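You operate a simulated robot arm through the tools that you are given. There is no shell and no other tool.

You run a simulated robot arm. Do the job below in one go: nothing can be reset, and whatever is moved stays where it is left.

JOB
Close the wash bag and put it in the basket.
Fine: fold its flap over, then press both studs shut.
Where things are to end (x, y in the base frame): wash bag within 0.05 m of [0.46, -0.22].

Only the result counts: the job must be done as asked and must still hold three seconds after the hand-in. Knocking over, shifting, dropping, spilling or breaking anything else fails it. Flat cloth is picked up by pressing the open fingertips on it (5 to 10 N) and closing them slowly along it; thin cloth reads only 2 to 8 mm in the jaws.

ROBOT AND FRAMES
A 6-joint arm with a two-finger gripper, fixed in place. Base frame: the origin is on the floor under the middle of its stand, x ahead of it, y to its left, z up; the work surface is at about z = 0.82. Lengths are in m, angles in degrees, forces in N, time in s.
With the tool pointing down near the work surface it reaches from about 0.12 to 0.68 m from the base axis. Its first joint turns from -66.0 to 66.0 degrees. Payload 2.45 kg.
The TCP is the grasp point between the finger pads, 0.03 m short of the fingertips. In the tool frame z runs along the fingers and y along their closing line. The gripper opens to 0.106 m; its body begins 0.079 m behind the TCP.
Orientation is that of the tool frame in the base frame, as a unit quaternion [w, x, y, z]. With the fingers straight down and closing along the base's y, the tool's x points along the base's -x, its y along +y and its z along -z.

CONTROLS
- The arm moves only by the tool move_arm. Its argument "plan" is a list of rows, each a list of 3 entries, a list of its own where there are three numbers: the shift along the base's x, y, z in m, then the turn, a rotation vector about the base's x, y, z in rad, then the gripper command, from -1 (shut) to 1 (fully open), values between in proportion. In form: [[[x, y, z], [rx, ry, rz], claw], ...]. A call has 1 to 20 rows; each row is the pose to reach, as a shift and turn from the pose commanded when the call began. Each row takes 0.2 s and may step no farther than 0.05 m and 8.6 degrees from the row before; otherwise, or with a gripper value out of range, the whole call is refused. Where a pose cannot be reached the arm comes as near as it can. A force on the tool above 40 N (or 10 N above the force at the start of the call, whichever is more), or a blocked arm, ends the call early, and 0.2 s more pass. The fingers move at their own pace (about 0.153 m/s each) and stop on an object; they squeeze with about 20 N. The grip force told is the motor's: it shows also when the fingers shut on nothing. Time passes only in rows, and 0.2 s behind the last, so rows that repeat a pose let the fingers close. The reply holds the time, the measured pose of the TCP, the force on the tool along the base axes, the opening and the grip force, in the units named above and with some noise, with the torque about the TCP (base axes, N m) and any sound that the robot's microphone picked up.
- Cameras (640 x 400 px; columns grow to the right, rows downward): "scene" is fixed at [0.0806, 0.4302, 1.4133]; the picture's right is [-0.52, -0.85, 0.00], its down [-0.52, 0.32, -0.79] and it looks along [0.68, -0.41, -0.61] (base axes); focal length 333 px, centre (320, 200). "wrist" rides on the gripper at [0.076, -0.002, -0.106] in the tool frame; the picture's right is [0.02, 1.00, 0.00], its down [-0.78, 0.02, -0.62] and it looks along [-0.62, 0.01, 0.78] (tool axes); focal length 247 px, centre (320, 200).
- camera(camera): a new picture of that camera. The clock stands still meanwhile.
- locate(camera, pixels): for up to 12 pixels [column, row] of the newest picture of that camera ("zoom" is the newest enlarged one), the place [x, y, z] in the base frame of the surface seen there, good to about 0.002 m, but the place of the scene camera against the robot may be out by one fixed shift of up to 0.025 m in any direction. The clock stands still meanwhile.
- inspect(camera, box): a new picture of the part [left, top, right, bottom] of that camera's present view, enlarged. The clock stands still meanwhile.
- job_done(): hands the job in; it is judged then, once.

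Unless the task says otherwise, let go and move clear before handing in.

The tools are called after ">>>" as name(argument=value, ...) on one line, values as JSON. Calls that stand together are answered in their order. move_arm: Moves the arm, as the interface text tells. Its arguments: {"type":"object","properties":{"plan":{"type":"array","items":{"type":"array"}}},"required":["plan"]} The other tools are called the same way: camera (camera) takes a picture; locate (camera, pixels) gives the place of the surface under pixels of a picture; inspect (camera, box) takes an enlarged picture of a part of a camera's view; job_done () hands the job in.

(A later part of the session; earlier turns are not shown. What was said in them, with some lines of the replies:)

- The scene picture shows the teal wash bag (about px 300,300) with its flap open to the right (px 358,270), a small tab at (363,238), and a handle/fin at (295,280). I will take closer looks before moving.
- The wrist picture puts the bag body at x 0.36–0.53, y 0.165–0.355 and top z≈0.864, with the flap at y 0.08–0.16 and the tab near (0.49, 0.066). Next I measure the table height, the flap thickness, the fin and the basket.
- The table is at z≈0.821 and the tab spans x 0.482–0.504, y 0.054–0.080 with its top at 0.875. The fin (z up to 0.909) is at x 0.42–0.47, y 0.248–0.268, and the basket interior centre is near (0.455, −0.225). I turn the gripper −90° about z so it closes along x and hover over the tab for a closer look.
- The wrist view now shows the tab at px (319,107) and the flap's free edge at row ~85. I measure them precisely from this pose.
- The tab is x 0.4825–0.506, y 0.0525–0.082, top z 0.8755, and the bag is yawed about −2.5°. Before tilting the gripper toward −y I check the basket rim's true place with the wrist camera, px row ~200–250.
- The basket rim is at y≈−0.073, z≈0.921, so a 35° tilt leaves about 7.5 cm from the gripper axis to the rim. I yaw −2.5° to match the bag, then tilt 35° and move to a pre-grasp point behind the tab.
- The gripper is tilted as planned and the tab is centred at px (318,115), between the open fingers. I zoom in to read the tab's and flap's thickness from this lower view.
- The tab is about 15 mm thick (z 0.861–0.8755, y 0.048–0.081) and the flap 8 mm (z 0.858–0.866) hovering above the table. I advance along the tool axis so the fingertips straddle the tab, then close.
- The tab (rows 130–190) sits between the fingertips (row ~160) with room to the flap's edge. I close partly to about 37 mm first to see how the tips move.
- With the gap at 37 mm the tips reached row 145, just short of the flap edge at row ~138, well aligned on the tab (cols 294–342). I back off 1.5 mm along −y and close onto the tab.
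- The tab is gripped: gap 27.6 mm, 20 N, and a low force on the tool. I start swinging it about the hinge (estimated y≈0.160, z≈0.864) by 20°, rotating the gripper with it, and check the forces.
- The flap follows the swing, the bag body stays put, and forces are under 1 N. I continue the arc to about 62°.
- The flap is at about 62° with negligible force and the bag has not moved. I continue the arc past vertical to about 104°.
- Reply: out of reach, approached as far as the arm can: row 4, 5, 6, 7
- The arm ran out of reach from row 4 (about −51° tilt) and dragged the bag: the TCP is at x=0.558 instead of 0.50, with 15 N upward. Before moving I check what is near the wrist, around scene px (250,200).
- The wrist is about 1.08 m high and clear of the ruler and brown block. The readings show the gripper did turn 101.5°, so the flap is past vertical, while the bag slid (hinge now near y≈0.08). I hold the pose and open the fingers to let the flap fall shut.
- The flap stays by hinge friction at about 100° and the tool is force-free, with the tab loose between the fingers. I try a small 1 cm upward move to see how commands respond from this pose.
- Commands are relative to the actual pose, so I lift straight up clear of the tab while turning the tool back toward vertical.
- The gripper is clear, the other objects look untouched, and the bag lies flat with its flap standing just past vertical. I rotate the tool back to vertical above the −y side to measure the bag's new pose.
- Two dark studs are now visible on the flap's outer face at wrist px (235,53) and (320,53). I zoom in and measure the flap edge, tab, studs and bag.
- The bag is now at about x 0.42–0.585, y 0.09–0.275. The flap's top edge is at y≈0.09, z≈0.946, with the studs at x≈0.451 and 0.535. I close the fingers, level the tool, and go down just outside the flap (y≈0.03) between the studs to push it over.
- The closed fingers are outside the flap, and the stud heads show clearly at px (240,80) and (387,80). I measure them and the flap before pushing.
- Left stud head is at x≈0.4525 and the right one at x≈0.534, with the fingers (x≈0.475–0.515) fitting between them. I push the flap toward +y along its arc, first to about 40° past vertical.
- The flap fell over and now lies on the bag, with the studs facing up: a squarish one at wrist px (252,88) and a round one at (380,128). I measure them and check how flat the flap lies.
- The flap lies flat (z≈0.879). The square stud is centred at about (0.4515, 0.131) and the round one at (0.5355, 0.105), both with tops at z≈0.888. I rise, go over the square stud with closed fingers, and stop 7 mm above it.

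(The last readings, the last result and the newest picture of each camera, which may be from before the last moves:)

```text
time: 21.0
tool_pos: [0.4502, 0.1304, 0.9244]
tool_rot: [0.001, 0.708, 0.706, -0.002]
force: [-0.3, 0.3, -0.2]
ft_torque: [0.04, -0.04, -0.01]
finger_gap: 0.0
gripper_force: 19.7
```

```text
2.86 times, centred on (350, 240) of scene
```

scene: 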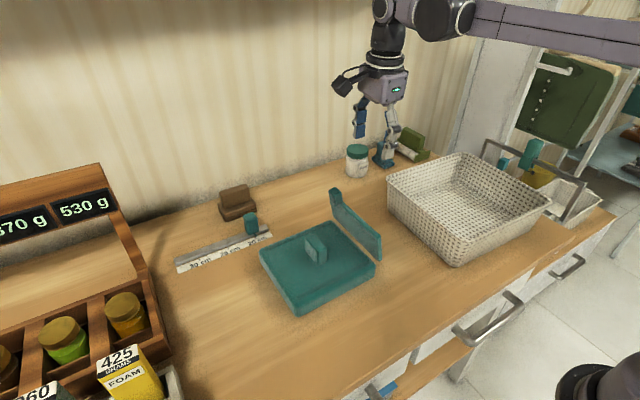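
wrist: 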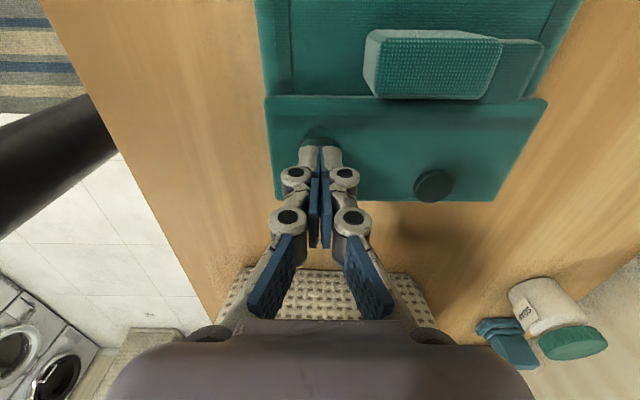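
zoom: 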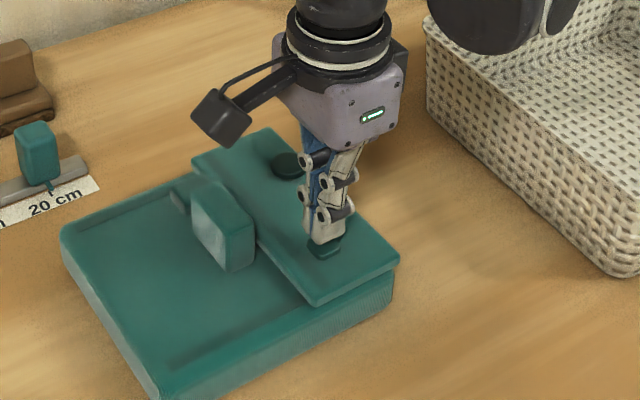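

The fingertips are directly over the square stud. I press down slowly in small steps and watch force and sound.

>>> move_arm(plan=[[[0.001, 0, -0.003], [0, 0, 0], -1], [[0.001, 0, -0.005], [0, 0, 0], -1], [[0.001, 0, -0.006], [0, 0, 0], -1], [[0.001, 0, -0.007], [0, 0, 0], -1], [[0.001, 0, -0.008], [0, 0, 0], -1], [[0.001, 0, -0.009], [0, 0, 0], -1]])

```text
time: 22.4
tool_pos: [0.4524, 0.1293, 0.9156]
tool_rot: [0.001, 0.707, 0.707, -0.002]
force: [-0.5, 0.5, 0.1]
ft_torque: [0.0, 0.01, -0.01]
finger_gap: 0.0
gripper_force: 20.3
```

No contact force yet at TCP z=0.9156, so I continue pressing down in 1 mm steps.

>>> move_arm(plan=[[[0, 0, -0.001], [0, 0, 0], -1], [[0, 0, -0.002], [0, 0, 0], -1], [[0, 0, -0.003], [0, 0, 0], -1], [[0, 0, -0.004], [0, 0, 0], -1], [[0, 0, -0.005], [0, 0, 0], -1]])

>>> inspect(camera="wrist", box=[240, 80, 400, 220])

```text
time: 23.6
tool_pos: [0.4514, 0.1308, 0.9114]
tool_rot: [0.001, 0.708, 0.707, -0.001]
force: [-1.3, -0.8, -1.3]
ft_torque: [-0.02, 0.0, -0.01]
finger_gap: 0.0
gripper_force: 20.1
```

```text
2.86 times, centred on (320, 150) of wrist
```

zoom: 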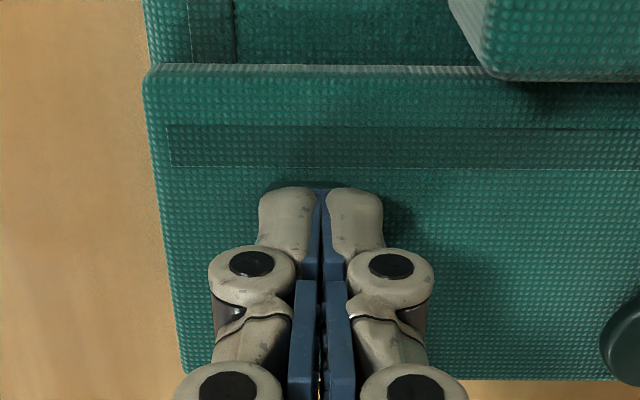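

The tips cover the stud and there is still only ~1 N, so the closed tips must end a little above where I estimated. I continue downward in 1 mm steps.

>>> move_arm(plan=[[[0, 0, -0.001], [0, 0, 0], -1], [[0, 0, -0.002], [0, 0, 0], -1], [[0, 0, -0.003], [0, 0, 0], -1]])

>>> inspect(camera="scene", box=[310, 210, 390, 290])

```text
time: 24.4
tool_pos: [0.4501, 0.1298, 0.908]
tool_rot: [0.001, 0.707, 0.707, -0.001]
force: [-0.5, 1.6, 20.3]
ft_torque: [-0.03, 0.03, -0.06]
finger_gap: 0.0061
gripper_force: 19.4
```

```text
5.00 times, centred on (350, 250) of scene
```

zoom: 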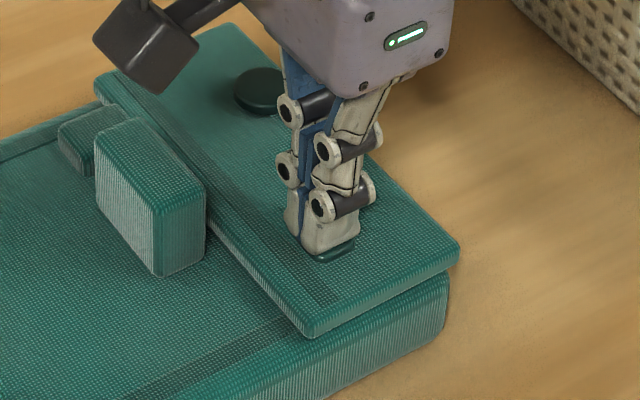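

Contact: 20 N upward at TCP z=0.908, with the tips resting on the stud. I press on in 0.5 mm steps toward the click.

>>> move_arm(plan=[[[0, 0, -0.0005], [0, 0, 0], -1], [[0, 0, -0.001], [0, 0, 0], -1], [[0, 0, -0.0015], [0, 0, 0], -1], [[0, 0, -0.0015], [0, 0, 0], -1]])

>>> inspect(camera="scene", box=[310, 210, 390, 290])

```text
time: 25.2
tool_pos: [0.4522, 0.1287, 0.9079]
tool_rot: [0.002, 0.707, 0.707, -0.001]
force: [-1.0, 0.6, 22.7]
ft_torque: [-0.06, 0.06, 0.04]
finger_gap: 0.0059
gripper_force: 20.2
stopped in row 4: the force on the tool passed its limit at 41 N (the readings are from after the stop); the commanded pose is now the measured one
```

```text
5.00 times, centred on (350, 250) of scene
```

zoom: 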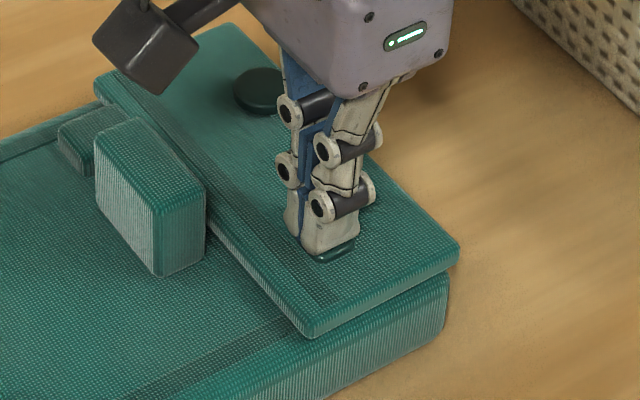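

The press reached 41 N and stopped, with no click reported. I lift off and look at the stud to see whether it went down.

>>> move_arm(plan=[[[0, 0, 0.01], [0, 0, 0], -1], [[0, 0, 0.03], [0, 0, 0], -1], [[0, -0.03, 0.05], [0, 0, 0], -1], [[0.02, -0.06, 0.06], [0, 0, 0], -1]])

>>> camera(camera="wrist")

>>> inspect(camera="scene", box=[280, 190, 400, 310])

```text
time: 26.2
tool_pos: [0.4715, 0.0693, 0.9667]
tool_rot: [0.001, 0.707, 0.707, -0.002]
force: [-0.6, 0.2, 0.0]
ft_torque: [0.0, 0.01, 0.02]
finger_gap: 0.0
gripper_force: 20.3
```

```text
taken
```

wrist: 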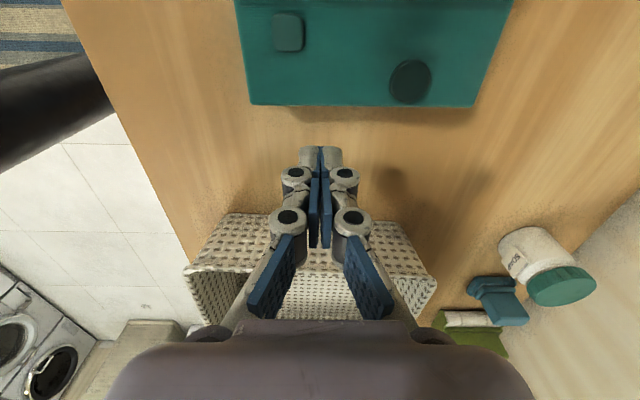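

```text
3.33 times, centred on (340, 250) of scene
```

zoom: 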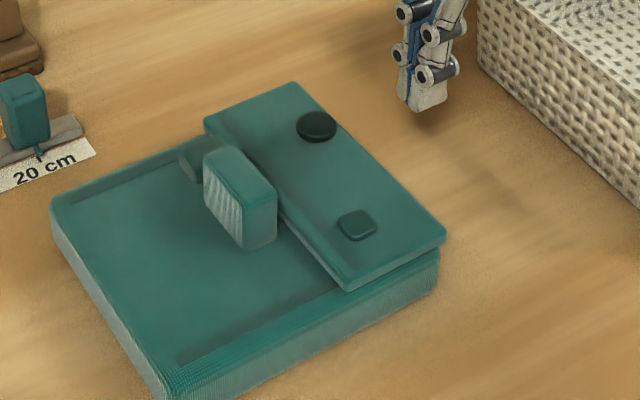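

>>> inspect(camera="wrist", box=[230, 0, 520, 120])

>>> locate(camera="wrist", pixels=[[288, 32], [276, 20], [300, 46], [410, 80], [395, 80], [425, 80], [330, 60], [260, 30], [250, 100], [470, 100], [340, 20], [480, 20]])

>>> locate(camera="scene", pixels=[[348, 257], [335, 228], [343, 242], [330, 240], [355, 265], [325, 205], [300, 260], [314, 240], [290, 290]])

```text
2.21 times, centred on (375, 60) of wrist
```

zoom: 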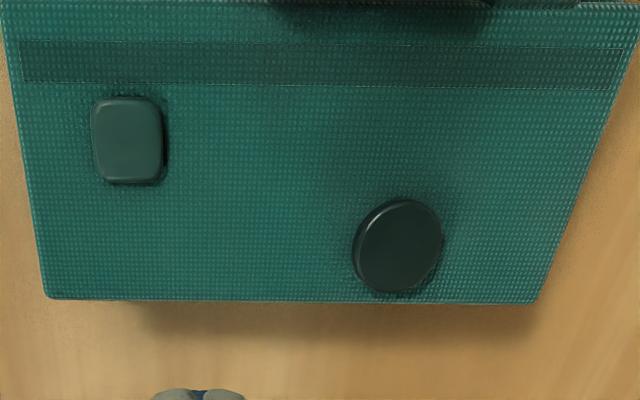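

```text
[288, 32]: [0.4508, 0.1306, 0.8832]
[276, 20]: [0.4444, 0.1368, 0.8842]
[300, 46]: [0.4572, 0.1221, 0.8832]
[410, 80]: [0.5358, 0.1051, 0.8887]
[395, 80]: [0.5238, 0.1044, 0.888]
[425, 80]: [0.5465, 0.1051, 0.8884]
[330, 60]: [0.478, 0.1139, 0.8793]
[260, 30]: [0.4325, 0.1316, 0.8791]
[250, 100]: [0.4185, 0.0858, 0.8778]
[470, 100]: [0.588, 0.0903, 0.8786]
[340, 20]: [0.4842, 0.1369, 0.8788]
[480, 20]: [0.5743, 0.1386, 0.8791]
```

```text
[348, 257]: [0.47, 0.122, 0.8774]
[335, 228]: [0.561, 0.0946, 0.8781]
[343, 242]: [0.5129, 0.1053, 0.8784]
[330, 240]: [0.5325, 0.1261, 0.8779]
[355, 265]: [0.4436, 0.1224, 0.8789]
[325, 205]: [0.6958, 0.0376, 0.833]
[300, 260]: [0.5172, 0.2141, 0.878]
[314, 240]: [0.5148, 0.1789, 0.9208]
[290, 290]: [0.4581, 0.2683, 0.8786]
```

The square stud's head dropped from z 0.888 to 0.8835 and stays there, so it appears seated; the round stud is still at 0.888. I move over the round stud at (0.5355, 0.105) and go down to just above it.

>>> move_arm(plan=[[[0.03, 0.018, 0.0], [0, 0, 0], -1], [[0.064, 0.0357, 0.0], [0, 0, 0], -1], [[0.064, 0.0357, -0.025], [0, 0, 0], -1], [[0.064, 0.0357, -0.045], [0, 0, 0], -1], [[0.064, 0.0357, -0.05], [0, 0, 0], -1]])

>>> camera(camera="wrist")

>>> inspect(camera="scene", box=[280, 190, 400, 310])

```text
time: 27.4
tool_pos: [0.5369, 0.1065, 0.9161]
tool_rot: [0.002, 0.707, 0.707, -0.002]
force: [0.3, 0.9, -0.5]
ft_torque: [-0.02, -0.04, 0.02]
finger_gap: 0.0
gripper_force: 20.1
```

```text
taken
```

wrist: 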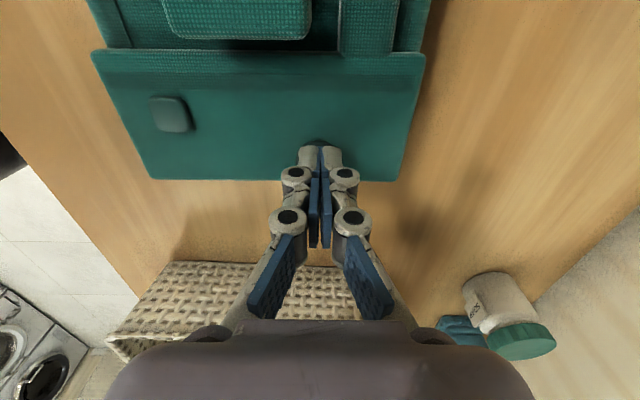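

```text
3.33 times, centred on (340, 250) of scene
```

zoom: 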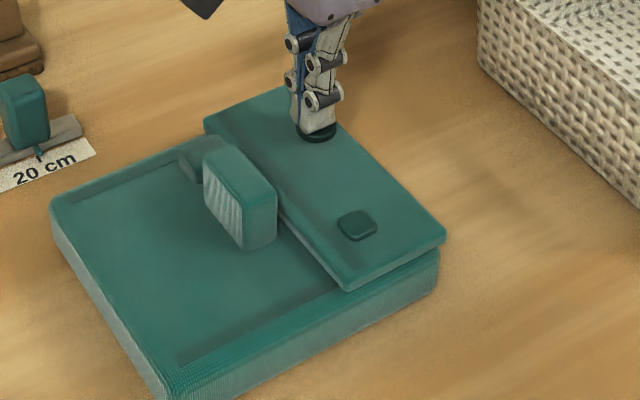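

The fingertips sit over the round stud. I press down in 1 mm steps, watching for force and a click.

>>> move_arm(plan=[[[-0.001, -0.001, -0.001], [0, 0, 0], -1], [[-0.001, -0.001, -0.002], [0, 0, 0], -1], [[-0.001, -0.001, -0.003], [0, 0, 0], -1], [[-0.001, -0.001, -0.004], [0, 0, 0], -1]])

>>> move_arm(plan=[[[0, 0, -0.0005], [0, 0, 0], -1], [[0, 0, -0.001], [0, 0, 0], -1]])

```text
time: 28.4
tool_pos: [0.5355, 0.1049, 0.9133]
tool_rot: [0.001, 0.707, 0.707, -0.002]
force: [0.5, 0.9, -0.4]
ft_torque: [0.03, 0.03, -0.01]
finger_gap: 0.0
gripper_force: 20.0
```

```text
time: 29.1
tool_pos: [0.5349, 0.105, 0.9126]
tool_rot: [0.001, 0.707, 0.707, -0.001]
force: [-0.3, -1.1, 0.5]
ft_torque: [0.02, 0.0, -0.02]
finger_gap: 0.0
gripper_force: 19.4
```

Still free at z=0.9126; I keep pressing down in 0.5–1 mm steps.

>>> move_arm(plan=[[[0, 0, -0.0007], [0, 0, 0], -1], [[0, 0, -0.0014], [0, 0, 0], -1]])

>>> move_arm(plan=[[[0, 0, -0.0007], [0, 0, 0], -1], [[0, 0, -0.0014], [0, 0, 0], -1]])

```text
time: 29.6
tool_pos: [0.535, 0.1057, 0.9116]
tool_rot: [0.001, 0.707, 0.707, -0.001]
force: [0.4, -0.3, -0.2]
ft_torque: [-0.02, -0.01, 0.04]
finger_gap: 0.0
gripper_force: 20.0
```

```text
time: 30.2
tool_pos: [0.5349, 0.1067, 0.9092]
tool_rot: [0.002, 0.707, 0.707, -0.002]
force: [-0.7, 0.9, 6.5]
ft_torque: [-0.02, 0.02, -0.03]
finger_gap: 0.0059
gripper_force: 20.1
```

Contact has begun (6.5 N at z=0.909). I continue pressing in small steps.

>>> move_arm(plan=[[[0, 0, -0.0007], [0, 0, 0], -1], [[0, 0, -0.0014], [0, 0, 0], -1]])

>>> move_arm(plan=[[[0, 0, -0.0007], [0, 0, 0], -1], [[0, 0, -0.0014], [0, 0, 0], -1]])

```text
time: 30.9
tool_pos: [0.535, 0.1054, 0.9088]
tool_rot: [0.001, 0.707, 0.707, -0.001]
force: [0.3, 1.2, 22.8]
ft_torque: [-0.01, 0.02, 0.02]
finger_gap: 0.0059
gripper_force: 20.3
```

```text
time: 31.4
tool_pos: [0.5344, 0.1061, 0.9081]
tool_rot: [0.001, 0.707, 0.707, -0.001]
force: [-2.0, 0.6, 19.7]
ft_torque: [-0.03, 0.03, 0.0]
finger_gap: 0.0059
gripper_force: 20.3
stopped in row 2: the force on the tool passed its limit at 42 N (the readings are from after the stop); the commanded pose is now the measured one
```

The press hit 42 N at the same depth (z≈0.908) as the first stud, again with no sound. I lift off and check the stud heights.

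>>> move_arm(plan=[[[0, 0, 0.01], [0, 0, 0], -1], [[0, 0, 0.03], [0, 0, 0], -1], [[-0.02, -0.02, 0.06], [0, 0, 0], -1], [[-0.04, -0.05, 0.08], [0, 0, 0], -1], [[-0.04, -0.06, 0.09], [0, 0, 0], -1]])

>>> camera(camera="wrist")

>>> inspect(camera="scene", box=[280, 190, 400, 310])

```text
time: 32.6
tool_pos: [0.4953, 0.0448, 0.9986]
tool_rot: [0.001, 0.707, 0.707, -0.001]
force: [-0.4, 0.5, -0.2]
ft_torque: [0.0, -0.02, -0.02]
finger_gap: 0.0001
gripper_force: 20.2
```

```text
taken
```

wrist: 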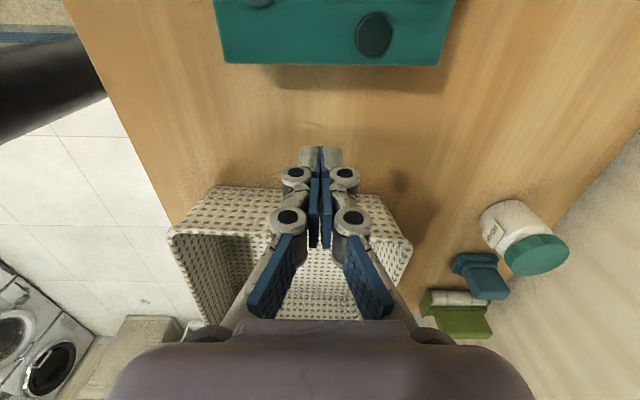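

```text
3.33 times, centred on (340, 250) of scene
```

zoom: 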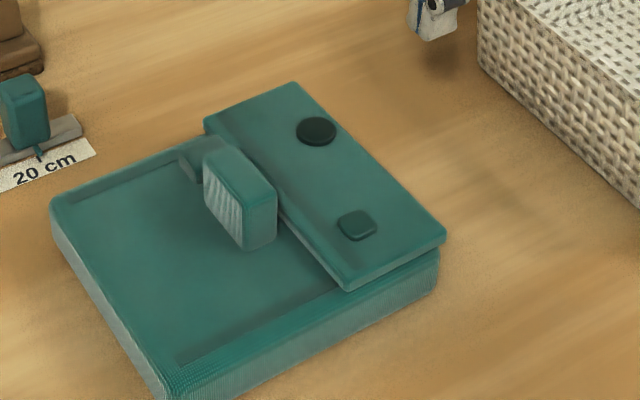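

The round stud now also looks sunk. I move the hand up and over a little so the wrist camera sees both studs, then measure their heights.

>>> move_arm(plan=[[[0, 0.02, 0.02], [0, 0, 0], -1], [[0, 0.05, 0.04], [0, 0, 0], -1]])

>>> camera(camera="wrist")

>>> inspect(camera="wrist", box=[200, 0, 460, 130])

```text
time: 33.2
tool_pos: [0.4957, 0.0956, 1.0382]
tool_rot: [0.001, 0.707, 0.707, -0.001]
force: [0.4, -0.4, 0.2]
ft_torque: [-0.03, 0.0, 0.01]
finger_gap: 0.0
gripper_force: 20.1
```

```text
taken
```

wrist: 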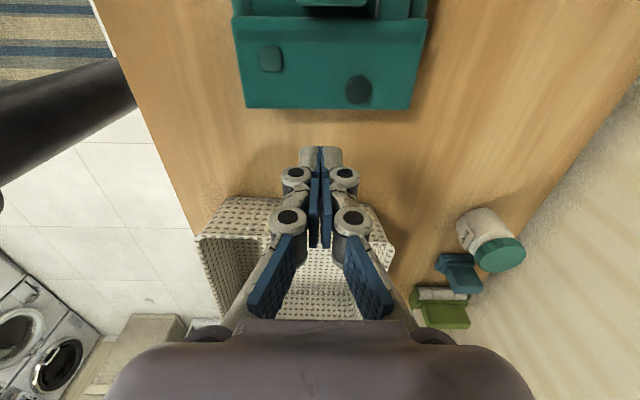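

```text
2.46 times, centred on (330, 65) of wrist
```

zoom: 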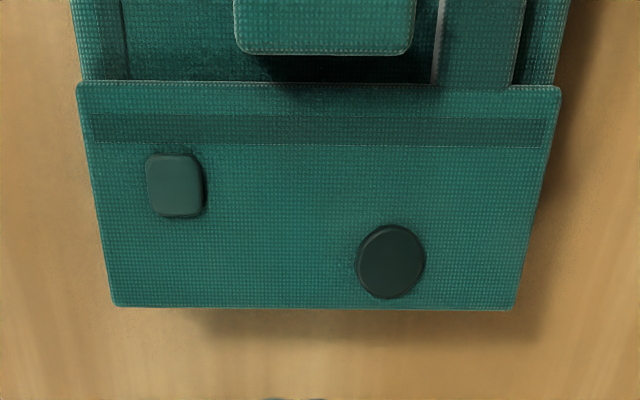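

>>> locate(camera="wrist", pixels=[[270, 59], [266, 52], [274, 66], [359, 90], [353, 90], [366, 90], [359, 80], [359, 100], [310, 60], [310, 95], [255, 95], [405, 95]])

>>> locate(camera="wrist", pixels=[[390, 10], [390, 30], [415, 20], [245, 20], [238, 20], [310, 3], [340, 3], [360, 3], [240, 35], [420, 38], [330, 40], [280, 25]])

```text
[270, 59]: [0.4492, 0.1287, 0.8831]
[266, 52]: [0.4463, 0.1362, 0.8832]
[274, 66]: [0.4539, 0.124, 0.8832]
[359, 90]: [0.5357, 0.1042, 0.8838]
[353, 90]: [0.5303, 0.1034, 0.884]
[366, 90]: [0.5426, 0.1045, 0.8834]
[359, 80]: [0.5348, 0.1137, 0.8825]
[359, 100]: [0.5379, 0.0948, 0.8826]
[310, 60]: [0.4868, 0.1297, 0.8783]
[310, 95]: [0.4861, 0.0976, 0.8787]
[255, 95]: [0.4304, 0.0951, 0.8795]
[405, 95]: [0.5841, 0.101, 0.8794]
```

```text
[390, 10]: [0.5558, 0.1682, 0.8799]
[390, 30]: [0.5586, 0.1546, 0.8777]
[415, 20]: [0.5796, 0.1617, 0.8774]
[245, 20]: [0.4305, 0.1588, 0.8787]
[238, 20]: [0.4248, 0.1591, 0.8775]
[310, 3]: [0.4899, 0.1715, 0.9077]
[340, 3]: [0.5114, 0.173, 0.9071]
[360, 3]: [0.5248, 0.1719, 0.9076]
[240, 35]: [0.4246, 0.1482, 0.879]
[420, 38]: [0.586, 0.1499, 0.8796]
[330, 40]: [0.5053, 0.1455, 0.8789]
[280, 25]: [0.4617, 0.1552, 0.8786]
```

Both stud heads are now at z≈0.8833 and stay down, hard-stopped at 42 N, so both are pressed home. I turn the gripper +90° so it closes along y and hover above the fin to grasp it.

>>> move_arm(plan=[[[0.001, 0.007, 0.005], [0, 0, 0.1309], -1], [[0.002, 0.014, 0.01], [0, 0, 0.2618], -0.5], [[0.003, 0.021, 0.01], [0, 0, 0.3927], 0], [[0.004, 0.028, 0.01], [0, 0, 0.5236], 0.5], [[0.005, 0.035, 0.01], [0, 0, 0.6545], 0.5], [[0.005, 0.043, 0.01], [0, 0, 0.7854], 0.5], [[0.006, 0.05, 0.01], [0, 0, 0.9163], 0.5], [[0.006, 0.057, 0.01], [0, 0, 1.0472], 0.5], [[0.007, 0.064, 0.01], [0, 0, 1.1781], 0.5], [[0.008, 0.072, 0.01], [0, 0, 1.309], 0.5], [[0.009, 0.079, 0.01], [0, 0, 1.4399], 0.5], [[0.009, 0.086, 0.01], [0, 0, 1.5708], 0.5]])

>>> camera(camera="wrist")

>>> camera(camera="scene")

```text
time: 35.9
tool_pos: [0.5049, 0.1813, 1.0487]
tool_rot: [0.002, -0.002, 1.0, 0.0]
force: [0.6, 0.0, -0.4]
ft_torque: [-0.02, 0.03, 0.03]
finger_gap: 0.0794
gripper_force: 0.0
```

```text
taken
```

wrist: 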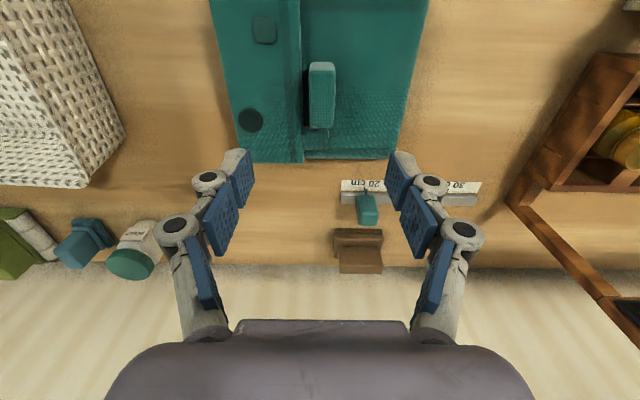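

```text
taken
```

scene: 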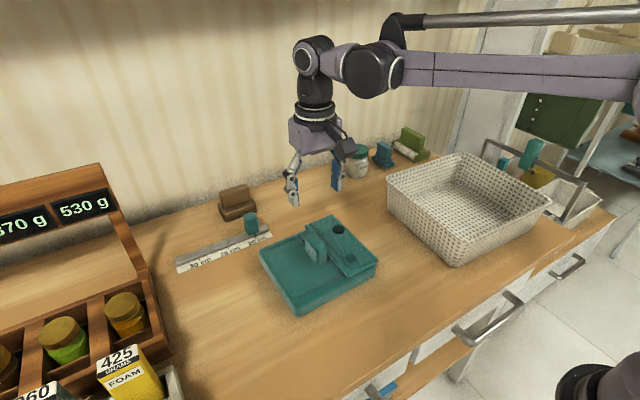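

>>> inspect(camera="wrist", box=[200, 0, 440, 170])

>>> locate(camera="wrist", pixels=[[321, 65], [321, 78], [320, 125], [312, 75], [332, 75], [311, 120], [333, 120], [321, 100], [302, 100], [250, 120], [265, 30], [306, 125]])

>>> locate(camera="wrist", pixels=[[400, 145], [395, 158], [310, 152], [240, 158], [302, 158], [380, 30], [420, 20], [215, 20], [350, 100], [410, 100], [320, 140], [296, 20]])

```text
2.35 times, centred on (320, 85) of wrist
```

zoom: 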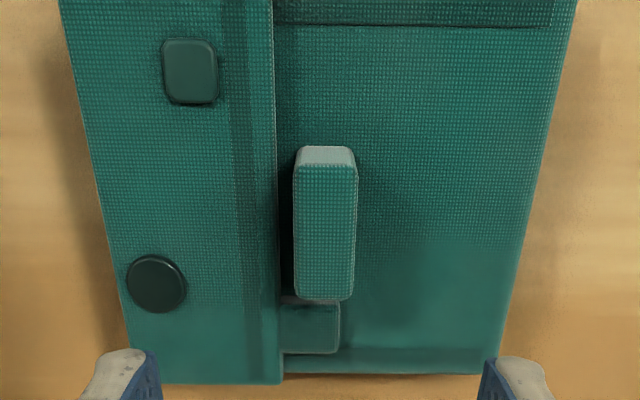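

```text
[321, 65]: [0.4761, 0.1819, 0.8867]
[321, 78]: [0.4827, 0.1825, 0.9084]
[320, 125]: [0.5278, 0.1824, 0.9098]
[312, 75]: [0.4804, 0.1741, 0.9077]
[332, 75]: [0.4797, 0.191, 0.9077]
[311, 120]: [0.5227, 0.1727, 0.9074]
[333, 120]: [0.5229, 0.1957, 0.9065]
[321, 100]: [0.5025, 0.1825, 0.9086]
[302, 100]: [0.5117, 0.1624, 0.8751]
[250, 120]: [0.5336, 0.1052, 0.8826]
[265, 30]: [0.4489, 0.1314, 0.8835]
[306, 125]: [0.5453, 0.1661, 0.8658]
```

```text
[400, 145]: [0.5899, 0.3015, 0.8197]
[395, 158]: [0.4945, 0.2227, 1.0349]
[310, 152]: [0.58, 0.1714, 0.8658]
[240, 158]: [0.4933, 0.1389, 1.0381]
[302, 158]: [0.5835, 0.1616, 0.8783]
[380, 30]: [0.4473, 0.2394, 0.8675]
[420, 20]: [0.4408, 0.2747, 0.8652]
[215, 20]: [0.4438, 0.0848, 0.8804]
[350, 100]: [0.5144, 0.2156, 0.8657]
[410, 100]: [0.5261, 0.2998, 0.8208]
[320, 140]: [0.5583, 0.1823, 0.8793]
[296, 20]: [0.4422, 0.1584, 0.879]
```

The fin is at x 0.476–0.531, y 0.172–0.195, top z≈0.909, centred on the bag. I descend so the fingertips straddle it just above the flap (TCP z≈0.914), then check before closing.

>>> move_arm(plan=[[[-0.001, 0.001, -0.03], [0, 0, 0], 0.5], [[-0.002, 0.002, -0.06], [0, 0, 0], 0.5], [[-0.002, 0.002, -0.09], [0, 0, 0], 0.5], [[-0.002, 0.002, -0.115], [0, 0, 0], 0.5], [[-0.002, 0.002, -0.13], [0, 0, 0], 0.3], [[-0.002, 0.002, -0.1345], [0, 0, 0], 0.0], [[-0.002, 0.002, -0.1345], [0, 0, 0], -0.2]])

>>> camera(camera="wrist")

>>> inspect(camera="scene", box=[250, 170, 400, 320])

```text
time: 37.5
tool_pos: [0.5026, 0.1838, 0.9126]
tool_rot: [0.001, 0.0, 1.0, -0.001]
force: [0.2, -0.8, 0.4]
ft_torque: [0.01, 0.01, 0.0]
finger_gap: 0.0423
gripper_force: 0.0
```

```text
taken
```

wrist: 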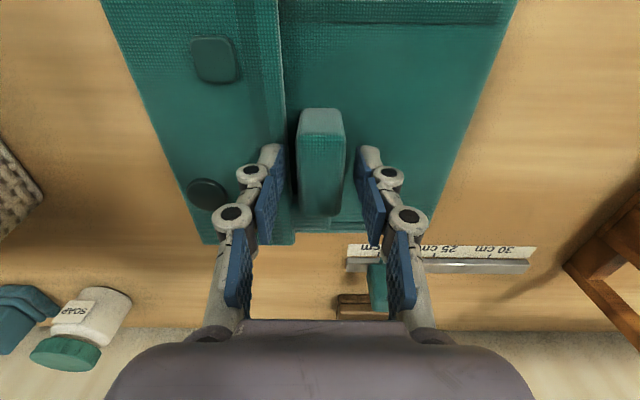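

```text
2.67 times, centred on (325, 245) of scene
```

zoom: 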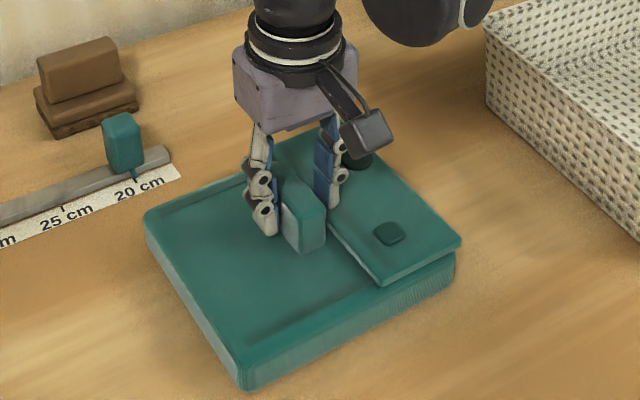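

The fingers straddle the fin evenly (cols 280 and 365 around the fin at 300–345). I close on it.

>>> move_arm(plan=[[[0, 0, 0], [0, 0, 0], -0.4], [[0, 0, 0], [0, 0, 0], -0.6], [[0, 0, 0], [0, 0, 0], -0.8], [[0, 0, 0], [0, 0, 0], -1], [[0, 0, 0], [0, 0, 0], -1], [[0, 0, 0], [0, 0, 0], -1]])

>>> move_arm(plan=[[[0, 0, 0.004], [0, 0, 0], -1], [[0, 0, 0.008], [0, 0, 0], -1], [[0, 0, 0.015], [0, 0, 0], -1], [[0, 0, 0.015], [0, 0, 0], -1]])

>>> camera(camera="wrist")

>>> inspect(camera="scene", box=[250, 170, 400, 320])

```text
time: 38.9
tool_pos: [0.5042, 0.182, 0.9127]
tool_rot: [0.002, 0.001, 1.0, 0.0]
force: [0.3, 1.3, -0.3]
ft_torque: [0.03, 0.0, 0.14]
finger_gap: 0.0255
gripper_force: 20.1
```

```text
time: 39.9
tool_pos: [0.5028, 0.1833, 0.9283]
tool_rot: [0.002, 0.0, 1.0, 0.0]
force: [0.1, 0.2, -2.8]
ft_torque: [0.03, -0.01, -0.01]
finger_gap: 0.0257
gripper_force: 20.2
```

```text
taken
```

wrist: 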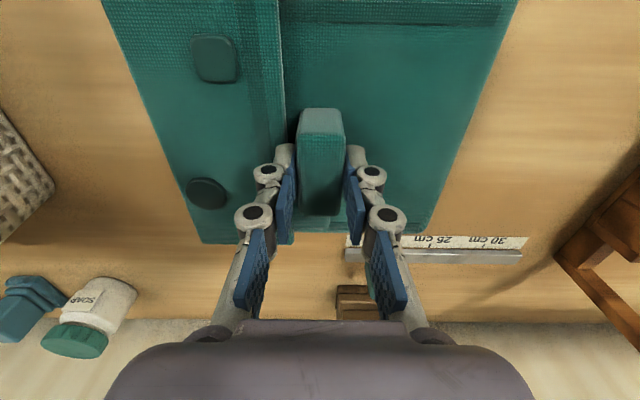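

```text
2.67 times, centred on (325, 245) of scene
```

zoom: 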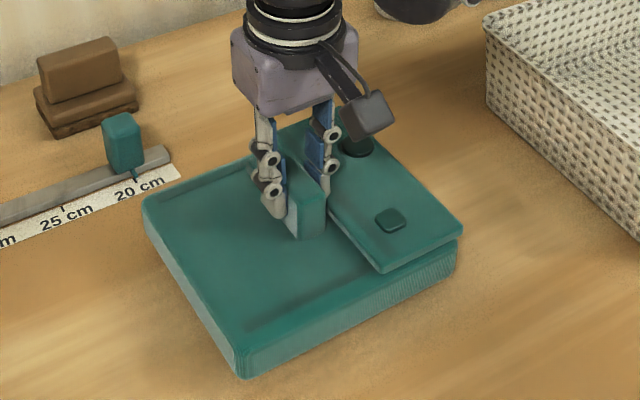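

The bag is lifted cleanly (−2.8 N, gap 25.7 mm) with the flap staying shut. I raise it above the basket rim (z 0.921) before moving sideways.

>>> move_arm(plan=[[[0, 0, 0.02], [0, 0, 0], -1], [[0, 0, 0.045], [0, 0, 0], -1], [[0, 0, 0.075], [0, 0, 0], -1], [[0, 0, 0.105], [0, 0, 0], -1], [[0, 0, 0.135], [0, 0, 0], -1], [[0, 0, 0.155], [0, 0, 0], -1], [[0, 0, 0.16], [0, 0, 0], -1]])

>>> camera(camera="scene")

>>> camera(camera="wrist")

```text
time: 41.5
tool_pos: [0.5028, 0.1828, 1.0891]
tool_rot: [0.002, 0.0, 1.0, -0.001]
force: [-0.4, 1.0, -3.6]
ft_torque: [-0.03, 0.0, 0.0]
finger_gap: 0.0255
gripper_force: 19.9
```

```text
taken
```

scene: 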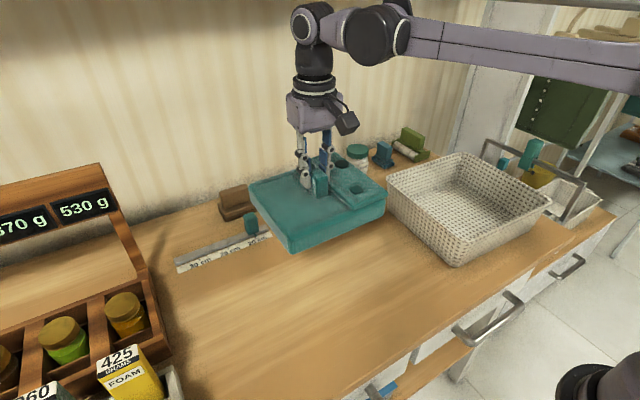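

```text
taken
```

wrist: 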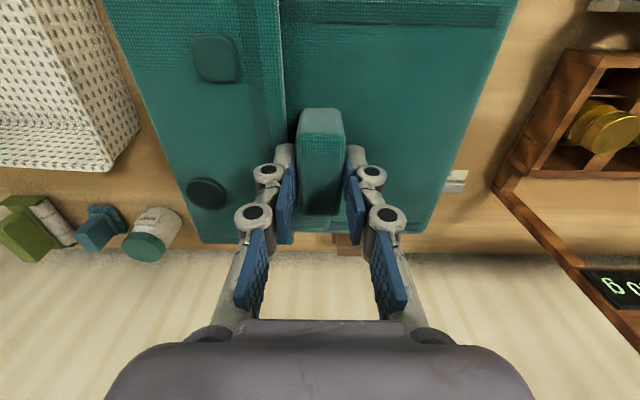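

The bag hangs level with its underside near z≈0.997, well above the rim. I carry it sideways to above (0.46, −0.22).

>>> move_arm(plan=[[[-0.002, -0.015, 0], [0, 0, 0], -1], [[-0.005, -0.045, 0], [0, 0, 0], -1], [[-0.008, -0.08, 0], [0, 0, 0], -1], [[-0.012, -0.115, 0], [0, 0, 0], -1], [[-0.016, -0.15, 0], [0, 0, 0], -1], [[-0.02, -0.185, 0], [0, 0, 0], -1], [[-0.024, -0.22, 0], [0, 0, 0], -1], [[-0.028, -0.255, 0], [0, 0, 0], -1], [[-0.032, -0.29, 0], [0, 0, 0], -1], [[-0.036, -0.325, 0], [0, 0, 0], -1], [[-0.04, -0.36, 0], [0, 0, 0], -1], [[-0.043, -0.39, 0], [0, 0, 0], -1], [[-0.043, -0.403, 0], [0, 0, 0], -1], [[-0.043, -0.403, 0], [0, 0, 0], -1]])

>>> camera(camera="scene")

>>> camera(camera="wrist")

```text
time: 44.5
tool_pos: [0.4611, -0.2201, 1.0889]
tool_rot: [0.002, -0.001, 1.0, 0.001]
force: [1.0, 0.1, -3.2]
ft_torque: [0.04, -0.02, -0.03]
finger_gap: 0.0259
gripper_force: 20.5
```

```text
taken
```

scene: 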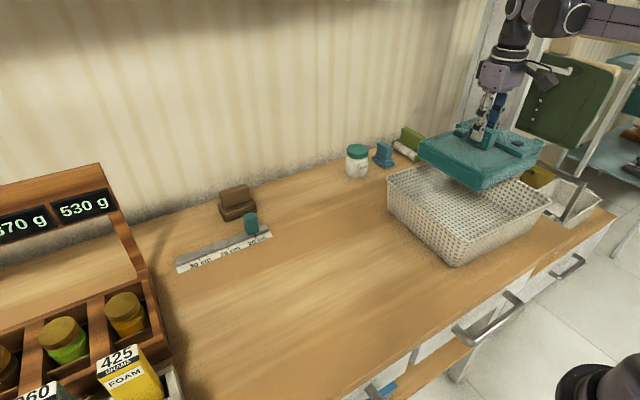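

```text
taken
```

wrist: 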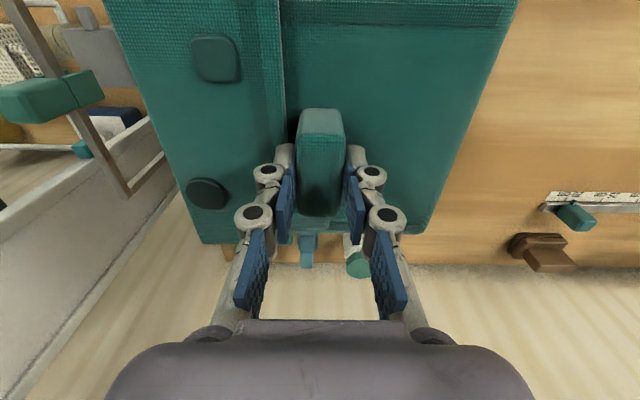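

The bag is above the basket and still shut. I lower it to just above the rim and check alignment.

>>> move_arm(plan=[[[0, 0, -0.02], [0, 0, 0], -1], [[0, 0, -0.04], [0, 0, 0], -1], [[0, 0, -0.055], [0, 0, 0], -1], [[0, 0, -0.06], [0, 0, 0], -1]])

>>> camera(camera="scene")

>>> inspect(camera="scene", box=[370, 80, 570, 280])

>>> locate(camera="scene", pixels=[[388, 181], [551, 203], [456, 244], [460, 155], [485, 215], [420, 180], [545, 165], [440, 200], [520, 220], [550, 210]])

```text
time: 45.5
tool_pos: [0.4607, -0.2198, 1.0282]
tool_rot: [0.002, 0.0, 1.0, 0.0]
force: [0.8, -0.7, -3.2]
ft_torque: [0.05, 0.01, 0.03]
finger_gap: 0.0256
gripper_force: 20.2
```

```text
taken
```

scene: 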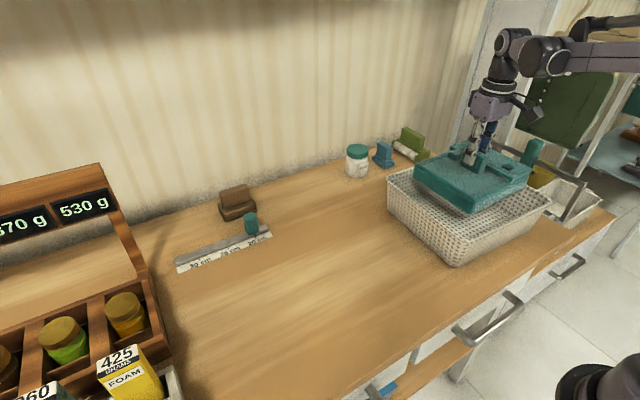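

```text
2.00 times, centred on (470, 180) of scene
```

zoom: 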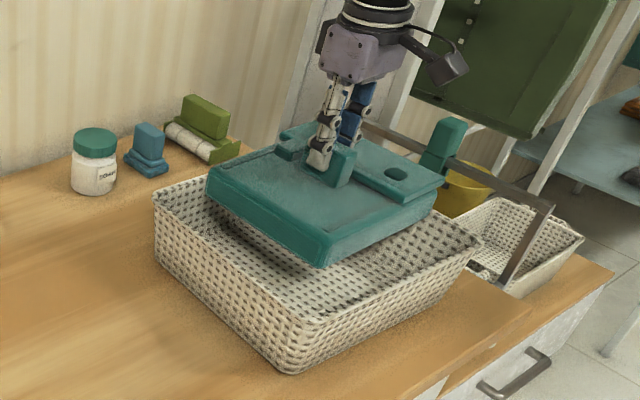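

```text
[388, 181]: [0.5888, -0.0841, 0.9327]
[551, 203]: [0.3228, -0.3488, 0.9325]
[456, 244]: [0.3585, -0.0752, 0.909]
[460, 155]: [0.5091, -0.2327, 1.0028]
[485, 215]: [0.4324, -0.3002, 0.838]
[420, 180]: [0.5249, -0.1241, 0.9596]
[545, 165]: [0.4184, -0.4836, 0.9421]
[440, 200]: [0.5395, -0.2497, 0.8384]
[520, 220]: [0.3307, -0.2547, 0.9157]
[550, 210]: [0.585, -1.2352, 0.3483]
```

The bag sits centred over the basket opening with about 4 cm clearance on each side. I lower it toward the floor of the basket, slowing near the bottom.

>>> move_arm(plan=[[[0, 0, -0.02], [0, 0, 0], -1], [[0, 0, -0.04], [0, 0, 0], -1], [[0, 0, -0.06], [0, 0, 0], -1], [[0, 0, -0.08], [0, 0, 0], -1], [[0, 0, -0.09], [0, 0, 0], -1], [[0, 0, -0.097], [0, 0, 0], -1], [[0, 0, -0.102], [0, 0, 0], -1], [[0, 0, -0.102], [0, 0, 0], -1]])

>>> inspect(camera="scene", box=[370, 80, 570, 280])

>>> camera(camera="wrist")

```text
time: 47.2
tool_pos: [0.46, -0.2198, 0.9259]
tool_rot: [0.002, 0.0, 1.0, 0.0]
force: [0.5, -0.7, -3.3]
ft_torque: [0.05, -0.01, 0.0]
finger_gap: 0.0256
gripper_force: 19.9
```

```text
2.00 times, centred on (470, 180) of scene
```

zoom: 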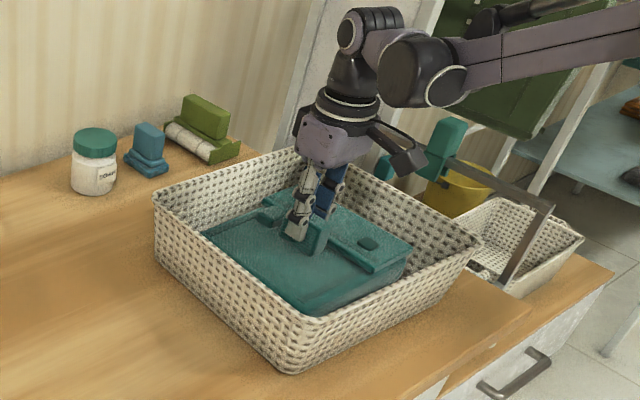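

```text
taken
```

wrist: 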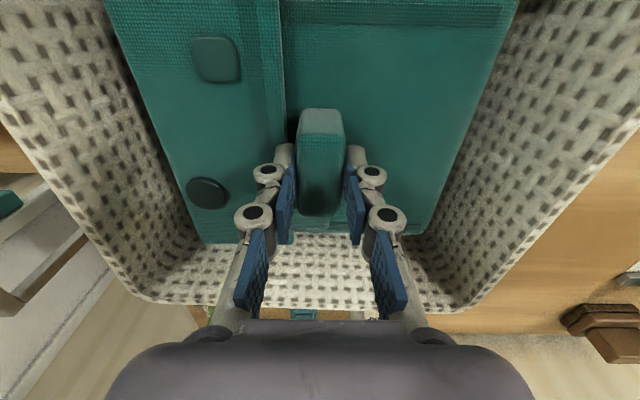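

The bag is inside the basket with clear space all round, and still hanging (−3.3 N). I lower gently until the weight comes off the gripper.

>>> move_arm(plan=[[[0, 0, -0.002], [0, 0, 0], -1], [[0, 0, -0.004], [0, 0, 0], -1], [[0, 0, -0.006], [0, 0, 0], -1], [[0, 0, -0.0075], [0, 0, 0], -1]])

```text
time: 48.2
tool_pos: [0.4599, -0.2192, 0.9195]
tool_rot: [0.002, 0.0, 1.0, 0.0]
force: [-1.3, 1.6, 2.4]
ft_torque: [-0.22, -0.12, -0.02]
finger_gap: 0.0255
gripper_force: 19.4
```

The force changed to +2.4 N, so the bag rests on the basket floor. I open the fingers gently and rise straight up.

>>> move_arm(plan=[[[0, 0, 0], [0, 0, 0], -0.45], [[0, 0, 0], [0, 0, 0], -0.3], [[0, 0, 0], [0, 0, 0], -0.1], [[0, 0, 0], [0, 0, 0], 0.0], [[0, 0, 0.01], [0, 0, 0], 0.0], [[0, 0, 0.03], [0, 0, 0], 0.0], [[0, 0, 0.06], [0, 0, 0], 0.0], [[0, 0, 0.1], [0, 0, 0], 0.0], [[0, 0, 0.14], [0, 0, 0], 0.0]])

>>> camera(camera="scene")

>>> camera(camera="wrist")

```text
time: 50.2
tool_pos: [0.4601, -0.2186, 1.0589]
tool_rot: [0.002, 0.0, 1.0, 0.0]
force: [-0.1, 0.2, 0.6]
ft_torque: [0.0, 0.03, 0.0]
finger_gap: 0.0528
gripper_force: 0.0
```

```text
taken
```

scene: 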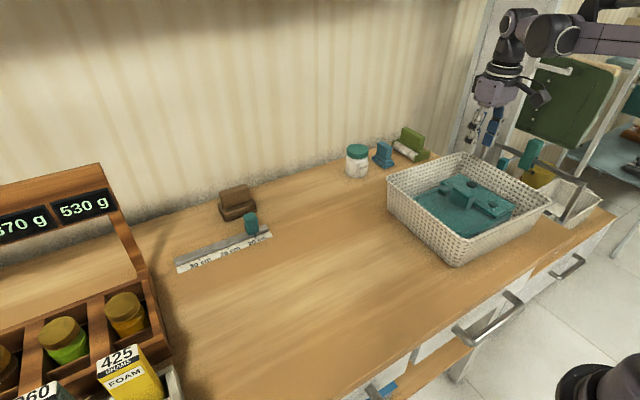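

```text
taken
```

wrist: 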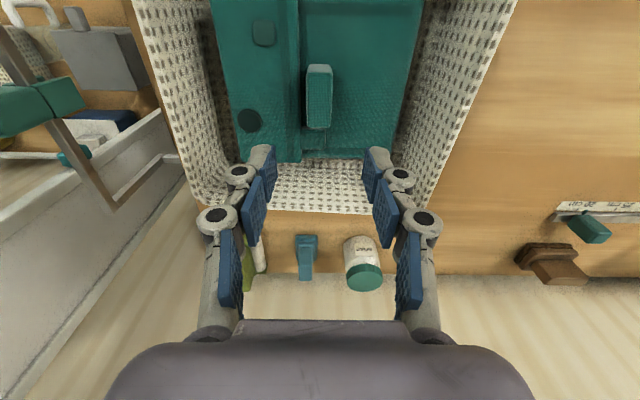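

The bag rests in the basket with its flap closed. I measure the flap, studs and bag corners once more to confirm it is still shut and in place.

>>> inspect(camera="wrist", box=[190, 0, 450, 170])

>>> locate(camera="wrist", pixels=[[263, 32], [249, 120], [280, 80], [292, 30], [296, 130], [240, 80], [320, 100], [360, 100], [222, 20], [415, 20], [390, 140], [320, 140]])

>>> inspect(camera="scene", box=[380, 130, 560, 280])

```text
2.35 times, centred on (320, 85) of wrist
```

zoom: 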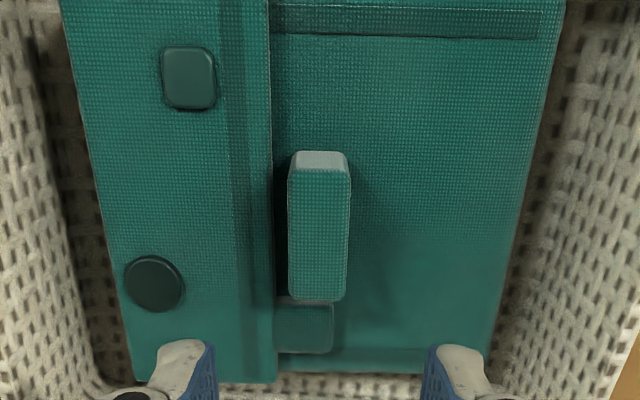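

```text
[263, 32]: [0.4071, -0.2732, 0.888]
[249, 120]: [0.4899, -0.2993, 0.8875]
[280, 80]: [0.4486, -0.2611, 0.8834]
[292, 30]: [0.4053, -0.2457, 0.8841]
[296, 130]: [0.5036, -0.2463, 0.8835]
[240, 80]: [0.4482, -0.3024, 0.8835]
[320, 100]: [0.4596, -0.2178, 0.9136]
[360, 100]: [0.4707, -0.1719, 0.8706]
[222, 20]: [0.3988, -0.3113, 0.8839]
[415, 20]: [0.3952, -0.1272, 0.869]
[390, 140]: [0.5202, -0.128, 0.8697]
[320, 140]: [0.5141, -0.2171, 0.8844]
```

```text
2.67 times, centred on (470, 205) of scene
```

zoom: 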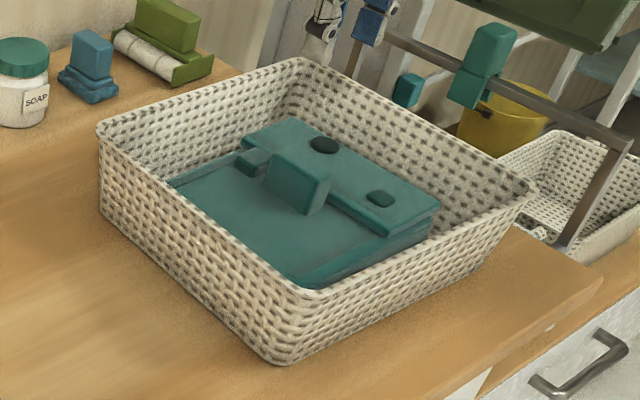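

The flap top is at 0.8837 and both studs at 0.888, so they are still about 4.5 mm proud as when seated (it was 9 mm before pressing). The bag centre is near (0.46, −0.218), and the basket, ruler, brown block and soap jar look unmoved. I raise the hand further clear and take a last look.

>>> move_arm(plan=[[[0, 0, 0.03], [0, 0, 0], 0.0], [[0, 0.02, 0.06], [0, 0, 0], 0.0], [[0, 0.04, 0.08], [0, 0, 0], 0.0], [[0, 0.04, 0.08], [0, 0, 0], 0.0]])

>>> camera(camera="scene")

>>> camera(camera="wrist")

```text
time: 51.2
tool_pos: [0.4591, -0.179, 1.1388]
tool_rot: [0.001, 0.0, 1.0, 0.0]
force: [-0.2, 0.8, -1.0]
ft_torque: [0.02, -0.01, 0.04]
finger_gap: 0.053
gripper_force: 0.2
```

```text
taken
```

scene: 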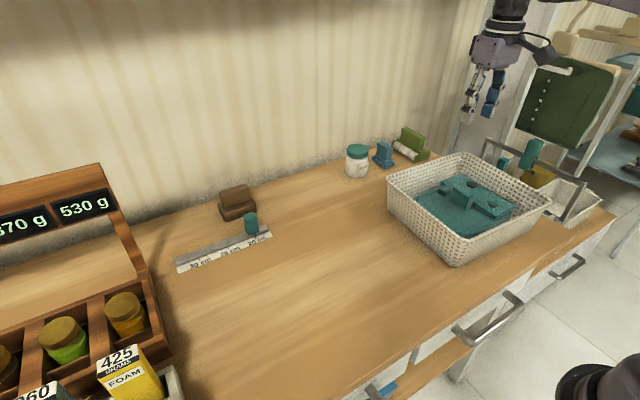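

```text
taken
```

wrist: 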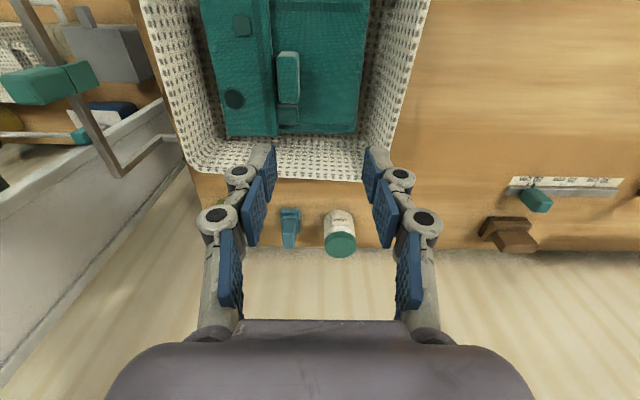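

The closed bag lies flat in the basket (scene px 465,205), with the hand well clear at z≈1.14 and everything else where it started. I hand the job in.

>>> job_done()

```text
The job is handed in.
```

The wash bag is closed and in the basket, centred at about (0.46, −0.218). I have handed the job in but have not seen the verdict.

- **Flap:** folded over and lying flat on the bag, before and after the move.
- **Studs:** each was pressed to about 41–42 N. Both heads sank about 4.5 mm and stayed down. The microphone picked up no click, and I did not pull on the flap to test the latches.
- **Bag shift:** partway through folding, the arm ran out of reach and dragged the bag about 6 cm along +x and 8 cm along −y. It stayed flat and touched nothing else.
- **Surroundings:** the basket, ruler, brown block and soap jar look unmoved in the last picture. The gripper is clear, at z≈1.14.
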